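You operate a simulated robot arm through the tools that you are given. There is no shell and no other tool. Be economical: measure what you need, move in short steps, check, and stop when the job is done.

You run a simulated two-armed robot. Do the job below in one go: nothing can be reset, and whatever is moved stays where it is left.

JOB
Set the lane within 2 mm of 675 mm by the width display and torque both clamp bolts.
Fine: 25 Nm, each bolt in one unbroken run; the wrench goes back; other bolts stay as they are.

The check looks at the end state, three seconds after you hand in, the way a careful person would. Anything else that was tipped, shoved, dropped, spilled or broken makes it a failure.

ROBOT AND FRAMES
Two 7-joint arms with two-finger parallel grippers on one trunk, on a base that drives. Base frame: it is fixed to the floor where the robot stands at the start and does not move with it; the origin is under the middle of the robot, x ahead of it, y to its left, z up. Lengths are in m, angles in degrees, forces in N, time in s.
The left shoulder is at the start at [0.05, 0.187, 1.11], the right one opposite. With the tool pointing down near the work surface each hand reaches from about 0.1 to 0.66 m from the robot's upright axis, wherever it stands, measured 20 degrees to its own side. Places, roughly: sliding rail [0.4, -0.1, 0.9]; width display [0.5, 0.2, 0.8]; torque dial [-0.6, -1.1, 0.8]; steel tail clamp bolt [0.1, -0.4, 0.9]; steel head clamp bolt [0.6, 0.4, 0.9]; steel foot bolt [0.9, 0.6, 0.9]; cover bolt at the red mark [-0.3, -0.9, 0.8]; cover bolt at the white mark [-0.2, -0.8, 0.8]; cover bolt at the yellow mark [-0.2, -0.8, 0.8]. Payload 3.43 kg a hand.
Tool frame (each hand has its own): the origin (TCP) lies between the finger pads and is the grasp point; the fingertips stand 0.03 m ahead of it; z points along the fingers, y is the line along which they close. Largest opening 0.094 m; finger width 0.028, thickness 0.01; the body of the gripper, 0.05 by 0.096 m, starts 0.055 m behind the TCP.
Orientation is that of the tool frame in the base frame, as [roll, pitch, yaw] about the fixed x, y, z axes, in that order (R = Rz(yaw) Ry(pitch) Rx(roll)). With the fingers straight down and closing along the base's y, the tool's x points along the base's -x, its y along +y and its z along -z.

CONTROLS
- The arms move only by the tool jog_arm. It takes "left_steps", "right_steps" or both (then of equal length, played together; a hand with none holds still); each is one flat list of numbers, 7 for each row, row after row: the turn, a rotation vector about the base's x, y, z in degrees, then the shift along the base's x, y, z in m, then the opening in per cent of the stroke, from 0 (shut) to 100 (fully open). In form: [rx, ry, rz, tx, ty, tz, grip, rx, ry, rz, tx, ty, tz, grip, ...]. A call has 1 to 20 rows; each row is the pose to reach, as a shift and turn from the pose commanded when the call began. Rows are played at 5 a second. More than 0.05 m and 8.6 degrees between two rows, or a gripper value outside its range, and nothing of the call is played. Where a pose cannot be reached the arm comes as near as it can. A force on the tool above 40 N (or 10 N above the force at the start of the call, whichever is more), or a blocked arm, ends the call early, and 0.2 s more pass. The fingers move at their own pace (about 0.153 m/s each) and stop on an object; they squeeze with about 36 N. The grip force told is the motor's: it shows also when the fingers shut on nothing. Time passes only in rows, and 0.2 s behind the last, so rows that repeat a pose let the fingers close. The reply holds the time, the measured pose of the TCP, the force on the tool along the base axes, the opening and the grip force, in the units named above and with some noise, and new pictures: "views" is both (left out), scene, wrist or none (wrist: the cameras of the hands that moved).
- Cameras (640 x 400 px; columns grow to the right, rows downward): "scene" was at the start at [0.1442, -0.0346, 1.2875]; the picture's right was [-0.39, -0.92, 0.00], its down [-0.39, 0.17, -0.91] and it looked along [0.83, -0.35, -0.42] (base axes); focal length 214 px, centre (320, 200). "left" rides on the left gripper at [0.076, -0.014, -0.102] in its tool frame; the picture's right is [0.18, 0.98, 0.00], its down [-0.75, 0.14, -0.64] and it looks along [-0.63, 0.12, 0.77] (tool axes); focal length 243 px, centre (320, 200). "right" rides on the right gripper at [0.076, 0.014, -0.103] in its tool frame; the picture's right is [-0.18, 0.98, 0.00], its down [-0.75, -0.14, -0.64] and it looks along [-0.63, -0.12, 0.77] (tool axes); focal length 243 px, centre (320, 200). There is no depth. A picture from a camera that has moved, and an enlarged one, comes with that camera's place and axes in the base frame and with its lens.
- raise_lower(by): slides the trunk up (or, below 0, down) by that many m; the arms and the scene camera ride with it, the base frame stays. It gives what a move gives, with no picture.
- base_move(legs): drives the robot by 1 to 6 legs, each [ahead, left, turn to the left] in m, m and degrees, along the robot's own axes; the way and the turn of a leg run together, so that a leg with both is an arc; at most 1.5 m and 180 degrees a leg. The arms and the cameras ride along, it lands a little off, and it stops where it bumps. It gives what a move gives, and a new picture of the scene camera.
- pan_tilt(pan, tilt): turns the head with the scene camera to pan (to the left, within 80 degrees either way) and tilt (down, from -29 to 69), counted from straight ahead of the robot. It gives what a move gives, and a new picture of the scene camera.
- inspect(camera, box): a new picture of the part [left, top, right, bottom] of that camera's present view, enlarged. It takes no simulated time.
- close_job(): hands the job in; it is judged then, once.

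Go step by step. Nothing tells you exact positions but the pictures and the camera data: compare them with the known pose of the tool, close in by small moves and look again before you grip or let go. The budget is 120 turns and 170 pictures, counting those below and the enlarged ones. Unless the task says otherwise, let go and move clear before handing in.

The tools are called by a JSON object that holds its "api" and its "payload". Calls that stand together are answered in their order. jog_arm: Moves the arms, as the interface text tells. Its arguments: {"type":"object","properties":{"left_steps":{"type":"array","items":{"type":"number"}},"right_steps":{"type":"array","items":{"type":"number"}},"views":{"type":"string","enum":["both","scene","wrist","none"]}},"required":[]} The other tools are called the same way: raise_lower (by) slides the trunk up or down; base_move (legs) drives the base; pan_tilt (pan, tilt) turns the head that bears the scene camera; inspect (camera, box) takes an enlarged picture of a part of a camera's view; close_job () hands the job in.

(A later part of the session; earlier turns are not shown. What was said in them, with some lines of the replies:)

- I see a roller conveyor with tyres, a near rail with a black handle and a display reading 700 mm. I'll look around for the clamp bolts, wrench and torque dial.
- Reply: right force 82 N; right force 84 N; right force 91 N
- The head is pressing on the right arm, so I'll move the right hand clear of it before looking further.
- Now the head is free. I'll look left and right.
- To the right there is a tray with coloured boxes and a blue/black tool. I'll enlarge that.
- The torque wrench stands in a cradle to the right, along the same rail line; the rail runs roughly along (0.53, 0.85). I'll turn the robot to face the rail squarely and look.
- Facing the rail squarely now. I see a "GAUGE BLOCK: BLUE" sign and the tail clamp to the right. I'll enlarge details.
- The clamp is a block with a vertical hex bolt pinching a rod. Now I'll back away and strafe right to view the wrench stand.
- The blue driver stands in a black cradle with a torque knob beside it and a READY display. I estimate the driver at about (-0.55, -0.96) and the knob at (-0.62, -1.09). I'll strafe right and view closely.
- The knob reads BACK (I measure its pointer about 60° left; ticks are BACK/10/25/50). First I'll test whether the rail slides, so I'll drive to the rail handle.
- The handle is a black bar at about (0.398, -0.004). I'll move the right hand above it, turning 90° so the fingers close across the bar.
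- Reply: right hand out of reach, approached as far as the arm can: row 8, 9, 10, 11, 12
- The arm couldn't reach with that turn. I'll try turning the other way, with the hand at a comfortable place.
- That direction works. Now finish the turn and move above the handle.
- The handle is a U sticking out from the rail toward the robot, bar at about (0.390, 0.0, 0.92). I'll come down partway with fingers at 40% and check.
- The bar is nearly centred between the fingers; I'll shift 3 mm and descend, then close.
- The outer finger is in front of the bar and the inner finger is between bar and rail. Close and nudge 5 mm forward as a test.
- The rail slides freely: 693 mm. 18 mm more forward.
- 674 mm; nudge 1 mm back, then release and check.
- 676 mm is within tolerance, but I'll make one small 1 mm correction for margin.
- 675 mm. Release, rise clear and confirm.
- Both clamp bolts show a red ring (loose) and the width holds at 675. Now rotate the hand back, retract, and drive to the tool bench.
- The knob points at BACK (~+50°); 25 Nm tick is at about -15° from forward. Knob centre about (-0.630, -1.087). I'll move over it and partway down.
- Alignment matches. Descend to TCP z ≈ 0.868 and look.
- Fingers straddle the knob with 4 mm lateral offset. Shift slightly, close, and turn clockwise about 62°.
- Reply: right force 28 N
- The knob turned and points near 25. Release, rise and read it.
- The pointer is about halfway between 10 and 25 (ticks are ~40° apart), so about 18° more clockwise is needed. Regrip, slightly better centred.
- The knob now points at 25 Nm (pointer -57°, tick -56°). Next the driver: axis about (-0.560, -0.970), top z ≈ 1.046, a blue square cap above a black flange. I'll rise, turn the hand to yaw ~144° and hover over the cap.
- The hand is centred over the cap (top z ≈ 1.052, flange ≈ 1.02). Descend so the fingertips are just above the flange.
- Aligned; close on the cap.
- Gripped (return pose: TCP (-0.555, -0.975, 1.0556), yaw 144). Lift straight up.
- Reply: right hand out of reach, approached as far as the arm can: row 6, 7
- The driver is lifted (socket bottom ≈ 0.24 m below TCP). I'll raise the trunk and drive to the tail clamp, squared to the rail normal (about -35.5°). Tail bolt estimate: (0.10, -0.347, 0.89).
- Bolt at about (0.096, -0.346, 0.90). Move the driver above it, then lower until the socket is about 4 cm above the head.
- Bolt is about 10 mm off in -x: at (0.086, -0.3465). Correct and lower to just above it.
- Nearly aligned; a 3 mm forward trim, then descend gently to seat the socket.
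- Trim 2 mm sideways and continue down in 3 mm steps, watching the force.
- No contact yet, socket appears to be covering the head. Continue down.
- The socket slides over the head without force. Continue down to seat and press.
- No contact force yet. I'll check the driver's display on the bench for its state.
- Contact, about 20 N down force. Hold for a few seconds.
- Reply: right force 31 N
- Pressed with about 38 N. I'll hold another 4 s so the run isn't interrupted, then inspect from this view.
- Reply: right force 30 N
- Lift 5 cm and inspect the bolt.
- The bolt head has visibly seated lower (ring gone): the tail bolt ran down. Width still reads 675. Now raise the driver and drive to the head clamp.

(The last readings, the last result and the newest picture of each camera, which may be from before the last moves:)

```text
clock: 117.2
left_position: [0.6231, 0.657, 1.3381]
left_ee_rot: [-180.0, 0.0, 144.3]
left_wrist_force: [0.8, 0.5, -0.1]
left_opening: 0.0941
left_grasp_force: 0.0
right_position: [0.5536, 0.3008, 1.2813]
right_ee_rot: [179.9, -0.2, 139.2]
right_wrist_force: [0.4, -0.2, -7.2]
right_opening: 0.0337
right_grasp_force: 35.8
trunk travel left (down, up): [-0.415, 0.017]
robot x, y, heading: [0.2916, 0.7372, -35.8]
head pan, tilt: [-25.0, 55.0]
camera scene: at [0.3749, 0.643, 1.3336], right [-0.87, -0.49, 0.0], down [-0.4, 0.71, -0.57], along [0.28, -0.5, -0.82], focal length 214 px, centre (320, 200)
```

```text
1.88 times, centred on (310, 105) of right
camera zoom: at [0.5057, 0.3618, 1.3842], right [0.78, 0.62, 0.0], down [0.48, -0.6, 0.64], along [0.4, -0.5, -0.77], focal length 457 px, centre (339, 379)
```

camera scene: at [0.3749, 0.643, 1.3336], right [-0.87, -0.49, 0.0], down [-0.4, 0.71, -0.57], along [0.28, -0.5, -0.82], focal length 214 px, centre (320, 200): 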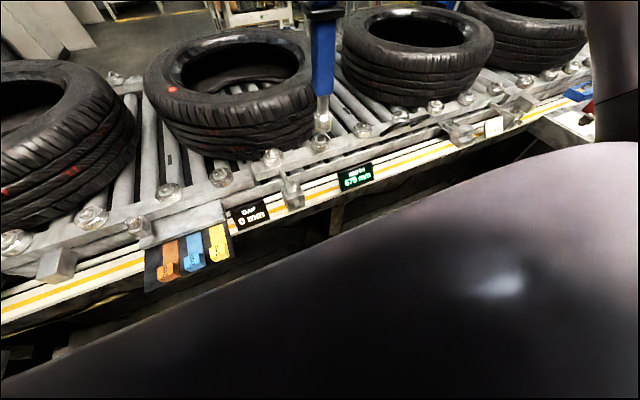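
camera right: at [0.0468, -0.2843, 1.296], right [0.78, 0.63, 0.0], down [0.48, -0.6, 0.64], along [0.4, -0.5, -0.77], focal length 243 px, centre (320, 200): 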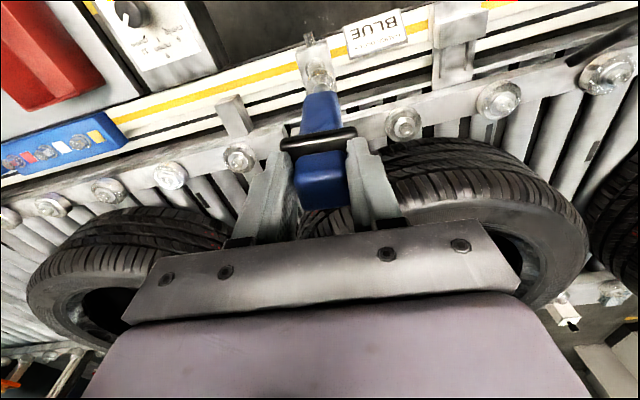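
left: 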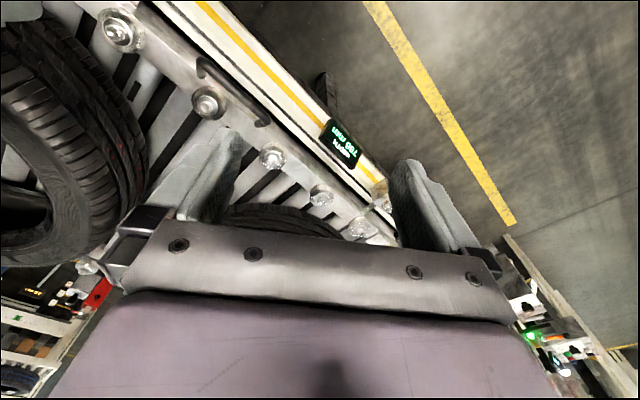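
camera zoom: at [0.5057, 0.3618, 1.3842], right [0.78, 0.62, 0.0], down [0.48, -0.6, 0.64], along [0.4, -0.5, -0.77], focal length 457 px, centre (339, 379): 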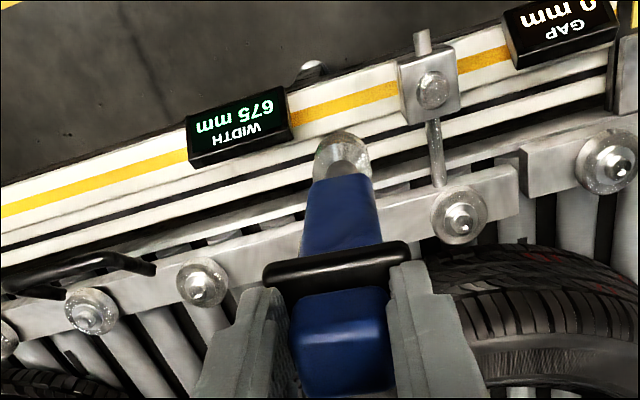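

Head bolt at about (0.605, 0.363). Move over it and down to hover.

{"api": "jog_arm", "payload": {"right_steps": [0, 0, 0, 0.017, 0.02, 0, 10, 0, 0, 0, 0.034, 0.04, 0, 10, 0, 0, 0, 0.05, 0.061, 0, 10, 0, 0, 0, 0.05, 0.061, -0.03, 10, 0, 0, 0, 0.05, 0.061, -0.06, 10, 0, 0, 0, 0.05, 0.061, -0.09, 10, 0, 0, 0, 0.05, 0.061, -0.09, 10], "views": "none"}}

{"api": "inspect", "payload": {"camera": "scene", "box": [250, 140, 330, 210]}}

{"api": "inspect", "payload": {"camera": "right", "box": [270, 20, 370, 120]}}

```text
clock: 118.8
left_position: [0.6222, 0.6578, 1.3394]
left_ee_rot: [-179.9, 0.1, 144.2]
left_wrist_force: [-0.2, -0.4, 1.3]
left_opening: 0.0938
left_grasp_force: 0.1
right_position: [0.6049, 0.3614, 1.1906]
right_ee_rot: [-179.9, -0.1, 139.1]
right_wrist_force: [-0.2, -0.2, -7.4]
right_opening: 0.0337
right_grasp_force: 35.8
trunk travel left (down, up): [-0.415, 0.017]
robot x, y, heading: [0.2892, 0.7412, -35.7]
head pan, tilt: [-25.0, 55.0]
```

```text
5.71 times, centred on (290, 175) of scene
camera zoom: at [0.3747, 0.6433, 1.3336], right [-0.87, -0.49, 0.0], down [-0.4, 0.71, -0.57], along [0.28, -0.5, -0.82], focal length 1226 px, centre (491, 343)
```

zoom: 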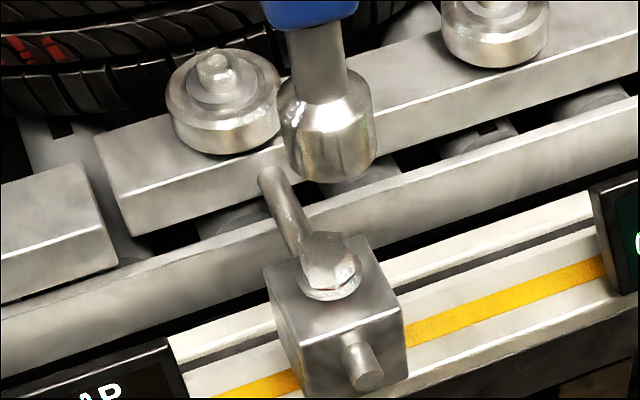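

```text
4.00 times, centred on (320, 70) of right
camera zoom: at [0.5558, 0.4229, 1.2939], right [0.78, 0.62, 0.0], down [0.48, -0.6, 0.64], along [0.4, -0.5, -0.77], focal length 970 px, centre (320, 720)
```

zoom: 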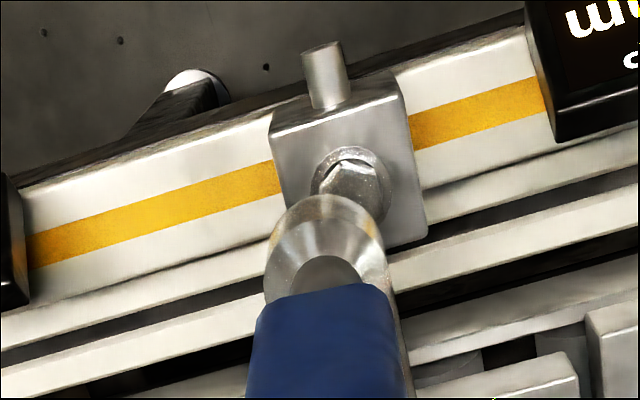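

Comparing with the tail view, I need about (+4, +9) mm. Shift and lower to just above the head.

{"api": "jog_arm", "payload": {"right_steps": [0, 0, 0, 0.0042, 0.0089, 0, 10, 0, 0, 0, 0.0042, 0.0089, -0.015, 10, 0, 0, 0, 0.0042, 0.0089, -0.03, 10, 0, 0, 0, 0.0042, 0.0089, -0.03, 10], "views": "none"}}

{"api": "inspect", "payload": {"camera": "scene", "box": [250, 140, 330, 210]}}

{"api": "inspect", "payload": {"camera": "right", "box": [270, 20, 370, 120]}}

```text
clock: 119.8
left_position: [0.6232, 0.6562, 1.3373]
left_ee_rot: [-180.0, -0.1, 144.3]
left_wrist_force: [-0.1, 0.8, -0.1]
left_opening: 0.0941
left_grasp_force: 0.1
right_position: [0.6092, 0.3698, 1.1606]
right_ee_rot: [179.9, -0.1, 139.2]
right_wrist_force: [0.1, -0.4, -7.3]
right_opening: 0.0337
right_grasp_force: 35.9
trunk travel left (down, up): [-0.415, 0.017]
robot x, y, heading: [0.2924, 0.7374, -35.3]
head pan, tilt: [-25.0, 55.0]
```

```text
5.71 times, centred on (290, 175) of scene
camera zoom: at [0.3747, 0.6429, 1.3336], right [-0.87, -0.49, 0.0], down [-0.4, 0.71, -0.57], along [0.28, -0.5, -0.82], focal length 1226 px, centre (491, 343)
```

zoom: 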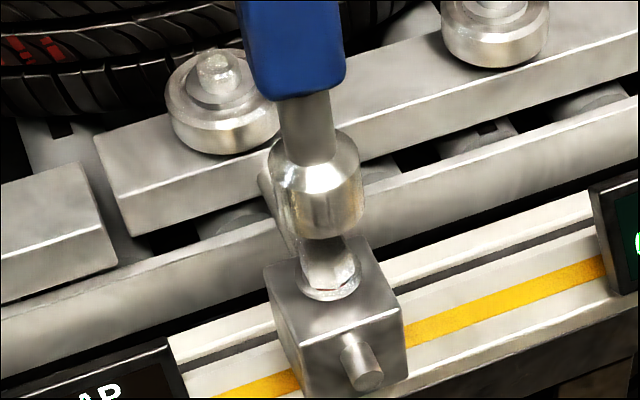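

```text
4.00 times, centred on (320, 70) of right
camera zoom: at [0.5597, 0.4308, 1.2638], right [0.78, 0.62, 0.0], down [0.48, -0.6, 0.64], along [0.4, -0.5, -0.77], focal length 970 px, centre (320, 720)
```

zoom: 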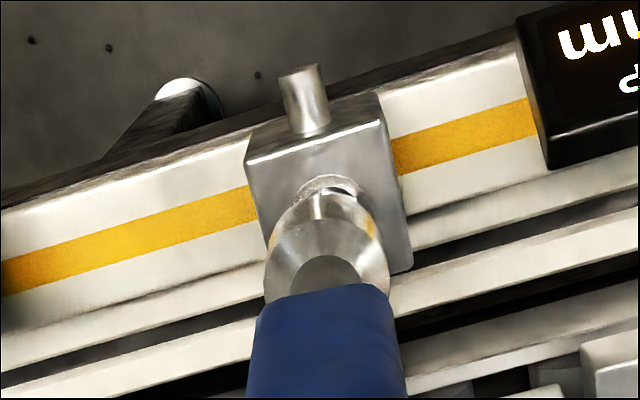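

Aligned within ~1 mm. Descend to just above the contact height found at the tail bolt.

{"api": "jog_arm", "payload": {"right_steps": [0, 0, 0, 0.001, 0.0007, -0.003, 10, 0, 0, 0, 0.001, 0.0007, -0.007, 10, 0, 0, 0, 0.001, 0.0007, -0.011, 10, 0, 0, 0, 0.001, 0.0007, -0.015, 10, 0, 0, 0, 0.001, 0.0007, -0.019, 10, 0, 0, 0, 0.001, 0.0007, -0.023, 10, 0, 0, 0, 0.001, 0.0007, -0.027, 10, 0, 0, 0, 0.001, 0.0007, -0.031, 10, 0, 0, 0, 0.001, 0.0007, -0.035, 10], "views": "none"}}

{"api": "inspect", "payload": {"camera": "scene", "box": [250, 140, 330, 210]}}

{"api": "inspect", "payload": {"camera": "right", "box": [270, 20, 370, 120]}}

```text
clock: 121.8
left_position: [0.6222, 0.6566, 1.339]
left_ee_rot: [-180.0, -0.1, 144.4]
left_wrist_force: [0.8, 0.3, 0.6]
left_opening: 0.0942
left_grasp_force: 0.0
right_position: [0.6102, 0.3703, 1.1256]
right_ee_rot: [180.0, 0.0, 139.3]
right_wrist_force: [-1.0, 0.0, -7.5]
right_opening: 0.0338
right_grasp_force: 36.0
trunk travel left (down, up): [-0.415, 0.017]
robot x, y, heading: [0.2936, 0.7385, -35.7]
head pan, tilt: [-25.0, 55.0]
```

```text
5.71 times, centred on (290, 175) of scene
camera zoom: at [0.3748, 0.6428, 1.3336], right [-0.87, -0.49, 0.0], down [-0.4, 0.71, -0.57], along [0.28, -0.5, -0.82], focal length 1226 px, centre (491, 343)
```

zoom: 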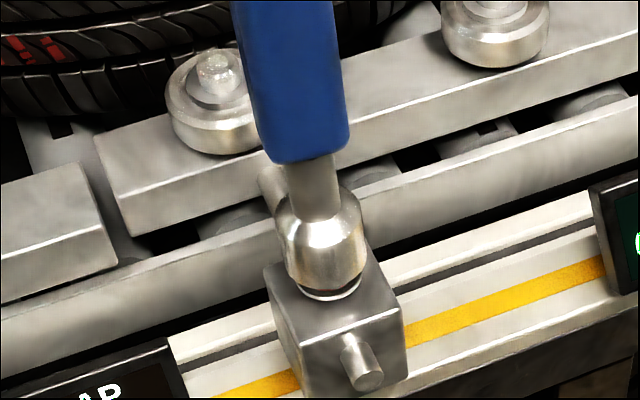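

```text
4.00 times, centred on (320, 70) of right
camera zoom: at [0.561, 0.4324, 1.229], right [0.78, 0.62, 0.0], down [0.48, -0.6, 0.64], along [0.4, -0.5, -0.77], focal length 970 px, centre (320, 720)
```

zoom: 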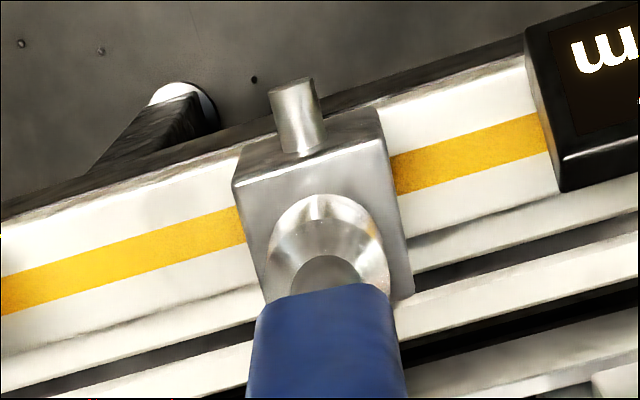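

Matches the tail geometry exactly. Now press down and hold in one call.

{"api": "jog_arm", "payload": {"right_steps": [0, 0, 0, 0, 0, -0.005, 10, 0, 0, 0, 0, 0, -0.01, 10, 0, 0, 0, 0, 0, -0.015, 10, 0, 0, 0, 0, 0, -0.019, 10, 0, 0, 0, 0, 0, -0.022, 10, 0, 0, 0, 0, 0, -0.0245, 10, 0, 0, 0, 0, 0, -0.025, 10, 0, 0, 0, 0, 0, -0.025, 10, 0, 0, 0, 0, 0, -0.025, 10, 0, 0, 0, 0, 0, -0.025, 10, 0, 0, 0, 0, 0, -0.025, 10, 0, 0, 0, 0, 0, -0.025, 10, 0, 0, 0, 0, 0, -0.025, 10, 0, 0, 0, 0, 0, -0.025, 10, 0, 0, 0, 0, 0, -0.025, 10, 0, 0, 0, 0, 0, -0.025, 10, 0, 0, 0, 0, 0, -0.025, 10, 0, 0, 0, 0, 0, -0.025, 10, 0, 0, 0, 0, 0, -0.025, 10, 0, 0, 0, 0, 0, -0.025, 10], "views": "none"}}

```text
clock: 126.0
left_position: [0.6203, 0.6564, 1.3379]
left_ee_rot: [-179.9, 0.2, 144.3]
left_wrist_force: [0.2, 0.6, 0.6]
left_opening: 0.0939
left_grasp_force: 0.0
right_position: [0.6083, 0.3715, 1.1039]
right_ee_rot: [179.8, 0.3, 139.2]
right_wrist_force: [-1.0, -2.2, 27.0]
right_opening: 0.0338
right_grasp_force: 36.5
trunk travel left (down, up): [-0.415, 0.017]
robot x, y, heading: [0.2906, 0.7381, -35.3]
head pan, tilt: [-25.0, 55.0]
```

Pressing at about 34 N net. Hold 4 s more, then lift and inspect.

{"api": "jog_arm", "payload": {"right_steps": [0, 0, 0, 0, 0, -0.0002, 10, 0, 0, 0, 0, 0, -0.0003, 10, 0, 0, 0, 0, 0, -0.0003, 10, 0, 0, 0, 0, 0, -0.0003, 10, 0, 0, 0, 0, 0, -0.0003, 10, 0, 0, 0, 0, 0, -0.0003, 10, 0, 0, 0, 0, 0, -0.0003, 10, 0, 0, 0, 0, 0, -0.0003, 10, 0, 0, 0, 0, 0, -0.0003, 10, 0, 0, 0, 0, 0, -0.0003, 10, 0, 0, 0, 0, 0, -0.0003, 10, 0, 0, 0, 0, 0, -0.0003, 10, 0, 0, 0, 0, 0, -0.0003, 10, 0, 0, 0, 0, 0, -0.0003, 10, 0, 0, 0, 0, 0, -0.0003, 10, 0, 0, 0, 0, 0, -0.0003, 10, 0, 0, 0, 0, 0, -0.0003, 10, 0, 0, 0, 0, 0, -0.0003, 10], "views": "none"}}

{"api": "jog_arm", "payload": {"right_steps": [0, 0, 0, 0, 0, 0.01, 10, 0, 0, 0, 0, 0, 0.03, 10, 0, 0, 0, 0, 0, 0.06, 10, 0, 0, 0, 0, 0, 0.1, 10, 0, 0, 0, 0, 0, 0.14, 10, 0, 0, 0, 0, 0, 0.18, 10], "views": "scene"}}

{"api": "inspect", "payload": {"camera": "scene", "box": [250, 140, 410, 220]}}

```text
clock: 129.8
left_position: [0.62, 0.6582, 1.3386]
left_ee_rot: [-179.9, 0.2, 144.3]
left_wrist_force: [0.5, 0.0, 0.3]
left_opening: 0.0942
left_grasp_force: 0.1
right_position: [0.609, 0.3725, 1.1049]
right_ee_rot: [179.9, 0.4, 139.2]
right_wrist_force: [-4.0, -2.7, 28.7]
right_opening: 0.0336
right_grasp_force: 35.7
trunk travel left (down, up): [-0.415, 0.017]
robot x, y, heading: [0.2864, 0.7361, -35.8]
head pan, tilt: [-25.0, 55.0]
```

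```text
clock: 131.2
left_position: [0.6223, 0.6575, 1.3371]
left_ee_rot: [-179.9, -0.1, 144.3]
left_wrist_force: [0.0, -0.3, 0.3]
left_opening: 0.0943
left_grasp_force: 0.0
right_position: [0.6076, 0.3714, 1.2807]
right_ee_rot: [-180.0, 0.0, 139.3]
right_wrist_force: [-0.1, 0.6, -8.2]
right_opening: 0.0338
right_grasp_force: 35.6
trunk travel left (down, up): [-0.415, 0.017]
robot x, y, heading: [0.2892, 0.7412, -35.7]
head pan, tilt: [-25.0, 55.0]
camera scene: at [0.3744, 0.6437, 1.3336], right [-0.87, -0.49, 0.0], down [-0.4, 0.71, -0.57], along [0.28, -0.5, -0.82], focal length 214 px, centre (320, 200)
```

scene: 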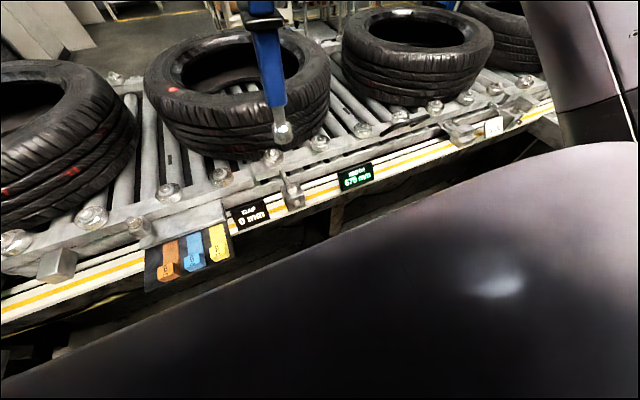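

```text
4.00 times, centred on (330, 180) of scene
camera zoom: at [0.3744, 0.6437, 1.3336], right [-0.87, -0.49, 0.0], down [-0.4, 0.71, -0.57], along [0.28, -0.5, -0.82], focal length 858 px, centre (280, 280)
```

zoom: 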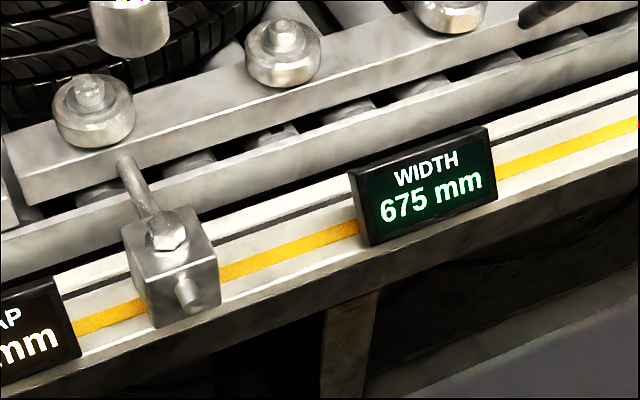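

Head bolt seated, width still 675 mm. Now return to the bench with the driver.

{"api": "base_move", "payload": {"legs": [[-0.33, 0, 0], [0, -0.95, 0], [0, -0.913, 0], [0, 0, 4.7], [0.117, 0, 0]]}}

{"api": "pan_tilt", "payload": {"pan": -15, "tilt": 50}}

{"api": "inspect", "payload": {"camera": "scene", "box": [220, 20, 400, 240]}}

```text
clock: 143.7
left_position: [-0.6369, -0.6997, 1.338]
left_ee_rot: [-180.0, 0.1, 148.4]
left_wrist_force: [-0.4, -0.5, -0.7]
left_opening: 0.094
left_grasp_force: 0.1
right_position: [-0.6311, -0.9855, 1.2799]
right_ee_rot: [-180.0, -0.2, 143.4]
right_wrist_force: [0.7, 0.2, -7.9]
right_opening: 0.0339
right_grasp_force: 35.9
trunk travel left (down, up): [-0.415, 0.017]
robot x, y, heading: [-0.9779, -0.6426, -31.4]
head pan, tilt: [-25.0, 55.0]
camera scene: at [-0.8834, -0.7317, 1.3335], right [-0.83, -0.55, 0.0], down [-0.45, 0.68, -0.57], along [0.31, -0.48, -0.82], focal length 214 px, centre (320, 200)
```

scene: 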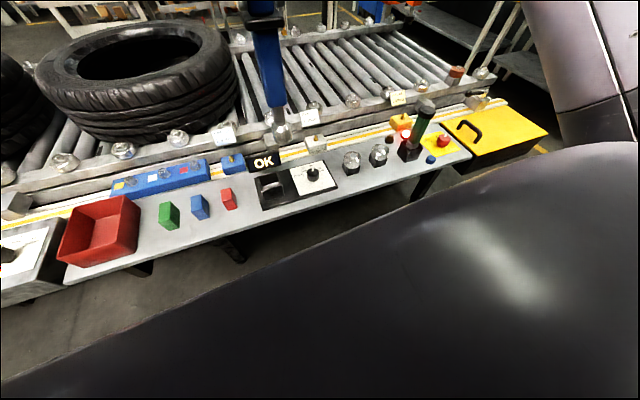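

```text
clock: 144.4
left_position: [-0.6393, -0.6992, 1.3369]
left_ee_rot: [-179.9, 0.0, 148.4]
left_wrist_force: [-0.1, 0.2, 0.4]
left_opening: 0.0936
left_grasp_force: 0.0
right_position: [-0.6309, -0.9851, 1.2792]
right_ee_rot: [-179.9, -0.1, 143.5]
right_wrist_force: [-0.1, -0.6, -8.2]
right_opening: 0.0338
right_grasp_force: 35.9
trunk travel left (down, up): [-0.415, 0.017]
robot x, y, heading: [-0.975, -0.6424, -31.9]
head pan, tilt: [-15.0, 50.0]
camera scene: at [-0.8711, -0.727, 1.3401], right [-0.73, -0.69, 0.0], down [-0.53, 0.56, -0.64], along [0.44, -0.47, -0.77], focal length 214 px, centre (320, 200)
```

scene: 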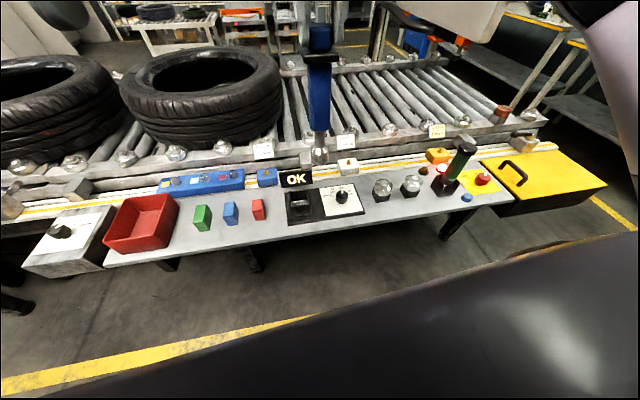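

```text
1.82 times, centred on (310, 130) of scene
camera zoom: at [-0.8711, -0.727, 1.3401], right [-0.73, -0.69, 0.0], down [-0.53, 0.56, -0.64], along [0.44, -0.47, -0.77], focal length 390 px, centre (338, 327)
```

zoom: 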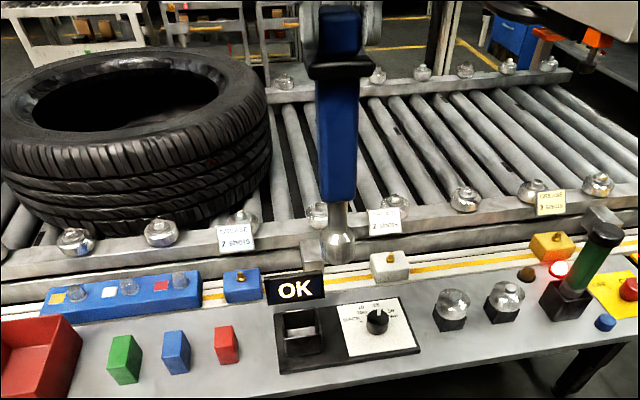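

Display says OK. Move over the cradle's recorded pick position and lower to hover.

{"api": "jog_arm", "payload": {"right_steps": [0, 0, 0, 0.025, 0.0035, 0, 10, 0, 0, 0, 0.05, 0.007, 0, 10, 0, 0, 0.5, 0.0755, 0.0103, 0, 10, 0, 0, 0.5, 0.0755, 0.0103, -0.04, 10, 0, 0, 0.5, 0.0755, 0.0103, -0.08, 10, 0, 0, 0.5, 0.0755, 0.0103, -0.12, 10, 0, 0, 0.5, 0.0755, 0.0103, -0.12, 10], "views": "none"}}

{"api": "inspect", "payload": {"camera": "scene", "box": [250, 120, 370, 230]}}

{"api": "inspect", "payload": {"camera": "right", "box": [250, 20, 390, 150]}}

```text
clock: 146.0
left_position: [-0.6383, -0.6992, 1.3371]
left_ee_rot: [-179.9, -0.1, 148.4]
left_wrist_force: [-0.1, 0.6, -0.4]
left_opening: 0.0941
left_grasp_force: 0.0
right_position: [-0.5564, -0.9742, 1.159]
right_ee_rot: [-180.0, -0.1, 143.8]
right_wrist_force: [0.2, 0.1, -7.3]
right_opening: 0.0338
right_grasp_force: 35.6
trunk travel left (down, up): [-0.415, 0.017]
robot x, y, heading: [-0.9752, -0.6433, -31.6]
head pan, tilt: [-15.0, 50.0]
```

```text
3.64 times, centred on (310, 175) of scene
camera zoom: at [-0.871, -0.7265, 1.3402], right [-0.73, -0.69, 0.0], down [-0.53, 0.56, -0.64], along [0.44, -0.47, -0.77], focal length 780 px, centre (356, 291)
```

zoom: 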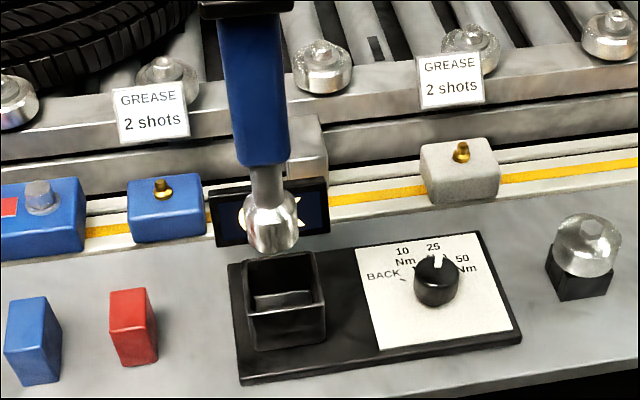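

```text
3.08 times, centred on (320, 85) of right
camera zoom: at [-0.6096, -0.9167, 1.262], right [0.73, 0.69, 0.0], down [0.53, -0.56, 0.64], along [0.44, -0.47, -0.77], focal length 746 px, centre (320, 554)
```

zoom: 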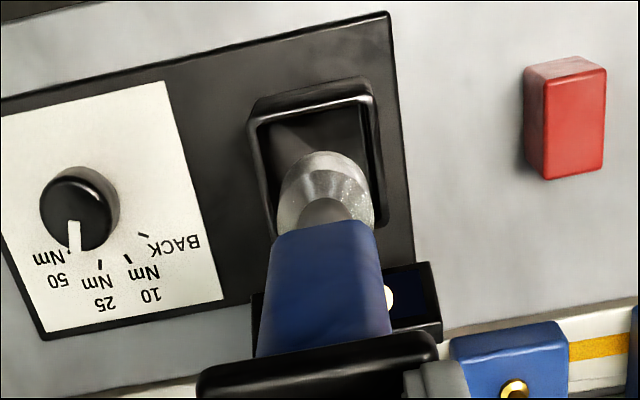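

Well aligned with 3 mm lateral trim. Lower into the cradle.

{"api": "jog_arm", "payload": {"right_steps": [0, 0, 0, -0.0023, -0.0021, -0.01, 10, 0, 0, 0, -0.0023, -0.0021, -0.02, 10, 0, 0, 0, -0.0023, -0.0021, -0.03, 10, 0, 0, 0, -0.0023, -0.0021, -0.04, 10, 0, 0, 0, -0.0023, -0.0021, -0.05, 10], "views": "none"}}

{"api": "inspect", "payload": {"camera": "scene", "box": [250, 120, 370, 230]}}

{"api": "inspect", "payload": {"camera": "right", "box": [250, 20, 390, 150]}}

```text
clock: 147.2
left_position: [-0.639, -0.699, 1.338]
left_ee_rot: [180.0, 0.1, 148.4]
left_wrist_force: [-0.4, -0.2, -0.4]
left_opening: 0.094
left_grasp_force: 0.1
right_position: [-0.5572, -0.9763, 1.1091]
right_ee_rot: [-179.9, -0.2, 143.9]
right_wrist_force: [0.4, -0.9, -8.1]
right_opening: 0.0337
right_grasp_force: 36.0
trunk travel left (down, up): [-0.415, 0.017]
robot x, y, heading: [-0.9773, -0.6394, -31.6]
head pan, tilt: [-15.0, 50.0]
```

```text
3.64 times, centred on (310, 175) of scene
camera zoom: at [-0.8707, -0.7272, 1.3401], right [-0.73, -0.69, 0.0], down [-0.53, 0.56, -0.64], along [0.44, -0.47, -0.77], focal length 780 px, centre (356, 291)
```

zoom: 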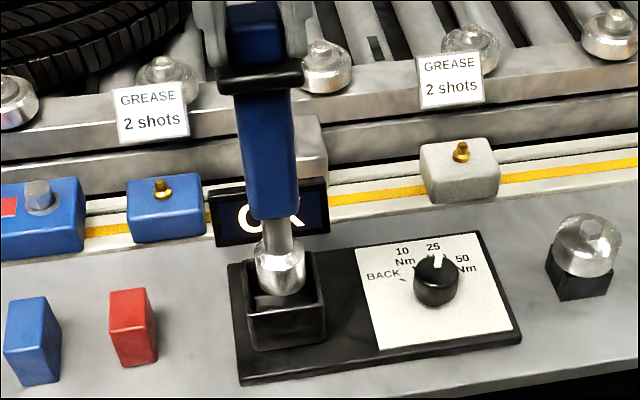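

```text
3.08 times, centred on (320, 85) of right
camera zoom: at [-0.6116, -0.9197, 1.2126], right [0.73, 0.69, 0.0], down [0.53, -0.56, 0.64], along [0.44, -0.47, -0.77], focal length 746 px, centre (320, 554)
```

zoom: 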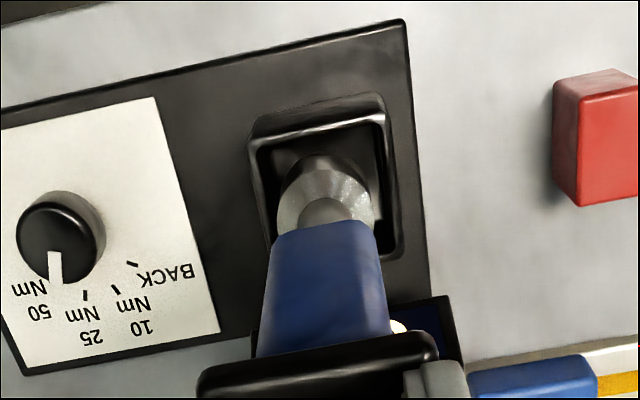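

It is entering cleanly. Continue down to the recorded seat height.

{"api": "jog_arm", "payload": {"right_steps": [0, 0, 0, 0.0005, 0, -0.01, 10, 0, 0, 0, 0.0005, 0, -0.02, 10, 0, 0, 0, 0.0005, 0, -0.03, 10, 0, 0, 0, 0.0005, 0, -0.04, 10, 0, 0, 0, 0.0005, 0, -0.046, 10, 0, 0, 0, 0.0005, 0, -0.05, 10, 0, 0, 0, 0.0005, 0, -0.053, 10], "views": "none"}}

{"api": "inspect", "payload": {"camera": "scene", "box": [250, 100, 370, 230]}}

```text
clock: 148.8
left_position: [-0.6384, -0.6986, 1.3366]
left_ee_rot: [-180.0, 0.0, 148.4]
left_wrist_force: [-0.1, -1.3, -0.7]
left_opening: 0.0941
left_grasp_force: 0.0
right_position: [-0.5587, -0.9764, 1.0577]
right_ee_rot: [179.9, -0.1, 143.8]
right_wrist_force: [0.1, -0.3, -7.8]
right_opening: 0.0339
right_grasp_force: 36.1
trunk travel left (down, up): [-0.415, 0.017]
robot x, y, heading: [-0.9758, -0.6406, -31.6]
head pan, tilt: [-15.0, 50.0]
```

```text
3.08 times, centred on (310, 165) of scene
camera zoom: at [-0.8709, -0.727, 1.3401], right [-0.73, -0.69, 0.0], down [-0.53, 0.56, -0.64], along [0.44, -0.47, -0.77], focal length 660 px, centre (351, 308)
```

zoom: 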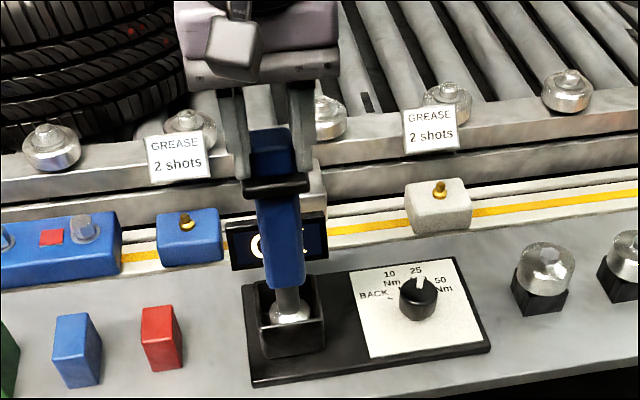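

Nearly down. Lower until it touches the cradle floor.

{"api": "jog_arm", "payload": {"right_steps": [0, 0, 0, 0, 0, -0.001, 10, 0, 0, 0, 0, 0, -0.002, 10, 0, 0, 0, 0, 0, -0.003, 10, 0, 0, 0, 0, 0, -0.004, 10], "views": "none"}}

```text
clock: 149.8
left_position: [-0.6408, -0.6977, 1.3391]
left_ee_rot: [179.9, 0.1, 148.4]
left_wrist_force: [-0.3, -0.1, -0.5]
left_opening: 0.0938
left_grasp_force: 0.2
right_position: [-0.5597, -0.9768, 1.0554]
right_ee_rot: [179.8, 0.4, 143.7]
right_wrist_force: [-2.5, -3.3, 18.4]
right_opening: 0.0338
right_grasp_force: 36.0
trunk travel left (down, up): [-0.415, 0.017]
robot x, y, heading: [-0.974, -0.6402, -31.3]
head pan, tilt: [-15.0, 50.0]
```

Seated. Back off 1.5 mm, open and rise straight up.

{"api": "jog_arm", "payload": {"right_steps": [0, 0, 0, 0, 0, 0.002, 10, 0, 0, 0, 0, 0, 0.002, 70, 0, 0, 0, 0, 0, 0.002, 70, 0, 0, 0, 0, 0, 0.03, 70, 0, 0, 0, 0, 0, 0.07, 70, 0, 0, 0, 0, 0, 0.11, 70, 0, 0, 0, 0, 0, 0.15, 70, 0, 0, 0, 0, 0, 0.18, 70]}}

{"api": "inspect", "payload": {"camera": "scene", "box": [220, 60, 400, 240]}}

```text
clock: 151.6
left_position: [-0.6388, -0.698, 1.3396]
left_ee_rot: [-179.8, 0.1, 148.4]
left_wrist_force: [0.1, 0.1, -0.6]
left_opening: 0.0939
left_grasp_force: 0.1
right_position: [-0.5587, -0.9763, 1.2332]
right_ee_rot: [180.0, -0.1, 143.9]
right_wrist_force: [-1.2, -0.4, 0.4]
right_opening: 0.0662
right_grasp_force: 0.0
trunk travel left (down, up): [-0.415, 0.017]
robot x, y, heading: [-0.9753, -0.6403, -31.7]
head pan, tilt: [-15.0, 50.0]
camera scene: at [-0.8715, -0.7262, 1.3402], right [-0.73, -0.69, 0.0], down [-0.53, 0.56, -0.64], along [0.44, -0.47, -0.77], focal length 214 px, centre (320, 200)
camera right: at [-0.6122, -0.919, 1.3368], right [0.73, 0.69, 0.0], down [0.53, -0.56, 0.64], along [0.44, -0.47, -0.77], focal length 243 px, centre (320, 200)
```

scene: 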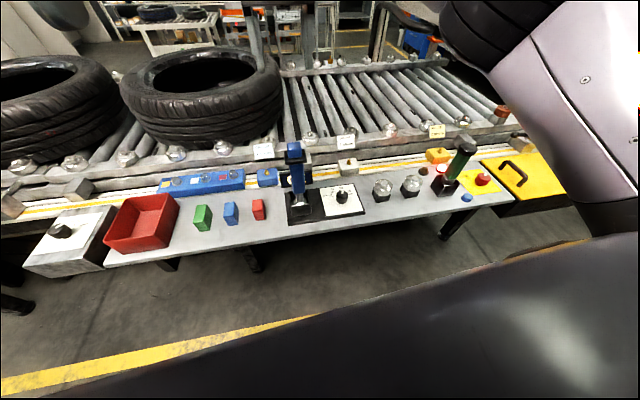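
right: 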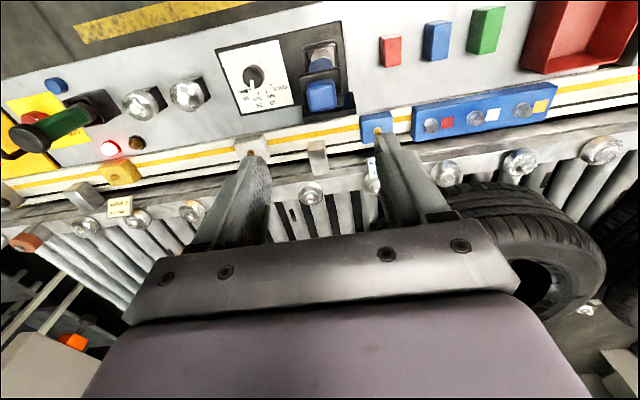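

```text
2.22 times, centred on (310, 150) of scene
camera zoom: at [-0.8715, -0.7262, 1.3402], right [-0.73, -0.69, 0.0], down [-0.53, 0.56, -0.64], along [0.44, -0.47, -0.77], focal length 477 px, centre (342, 311)
```

zoom: 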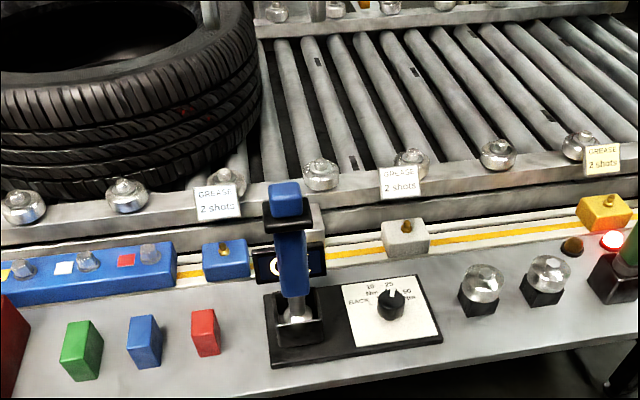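

The driver stands in its cradle, the display shows OK, both clamp bolts are seated and the width reads 675 mm. The hands are clear, so I'm handing in.

{"api": "close_job", "payload": {}}

```text
The job is handed in.
```

The lane is set to 675 mm by the width display. Both clamp bolts were run down with the driver set to 25 Nm, each in one press, and the driver is back in its cradle.

The driver's display showed OK after the head bolt. I did not read it after the tail bolt, so I judged that one by its head seating like the other. I left the torque dial at 25 Nm; it was at BACK when I started.
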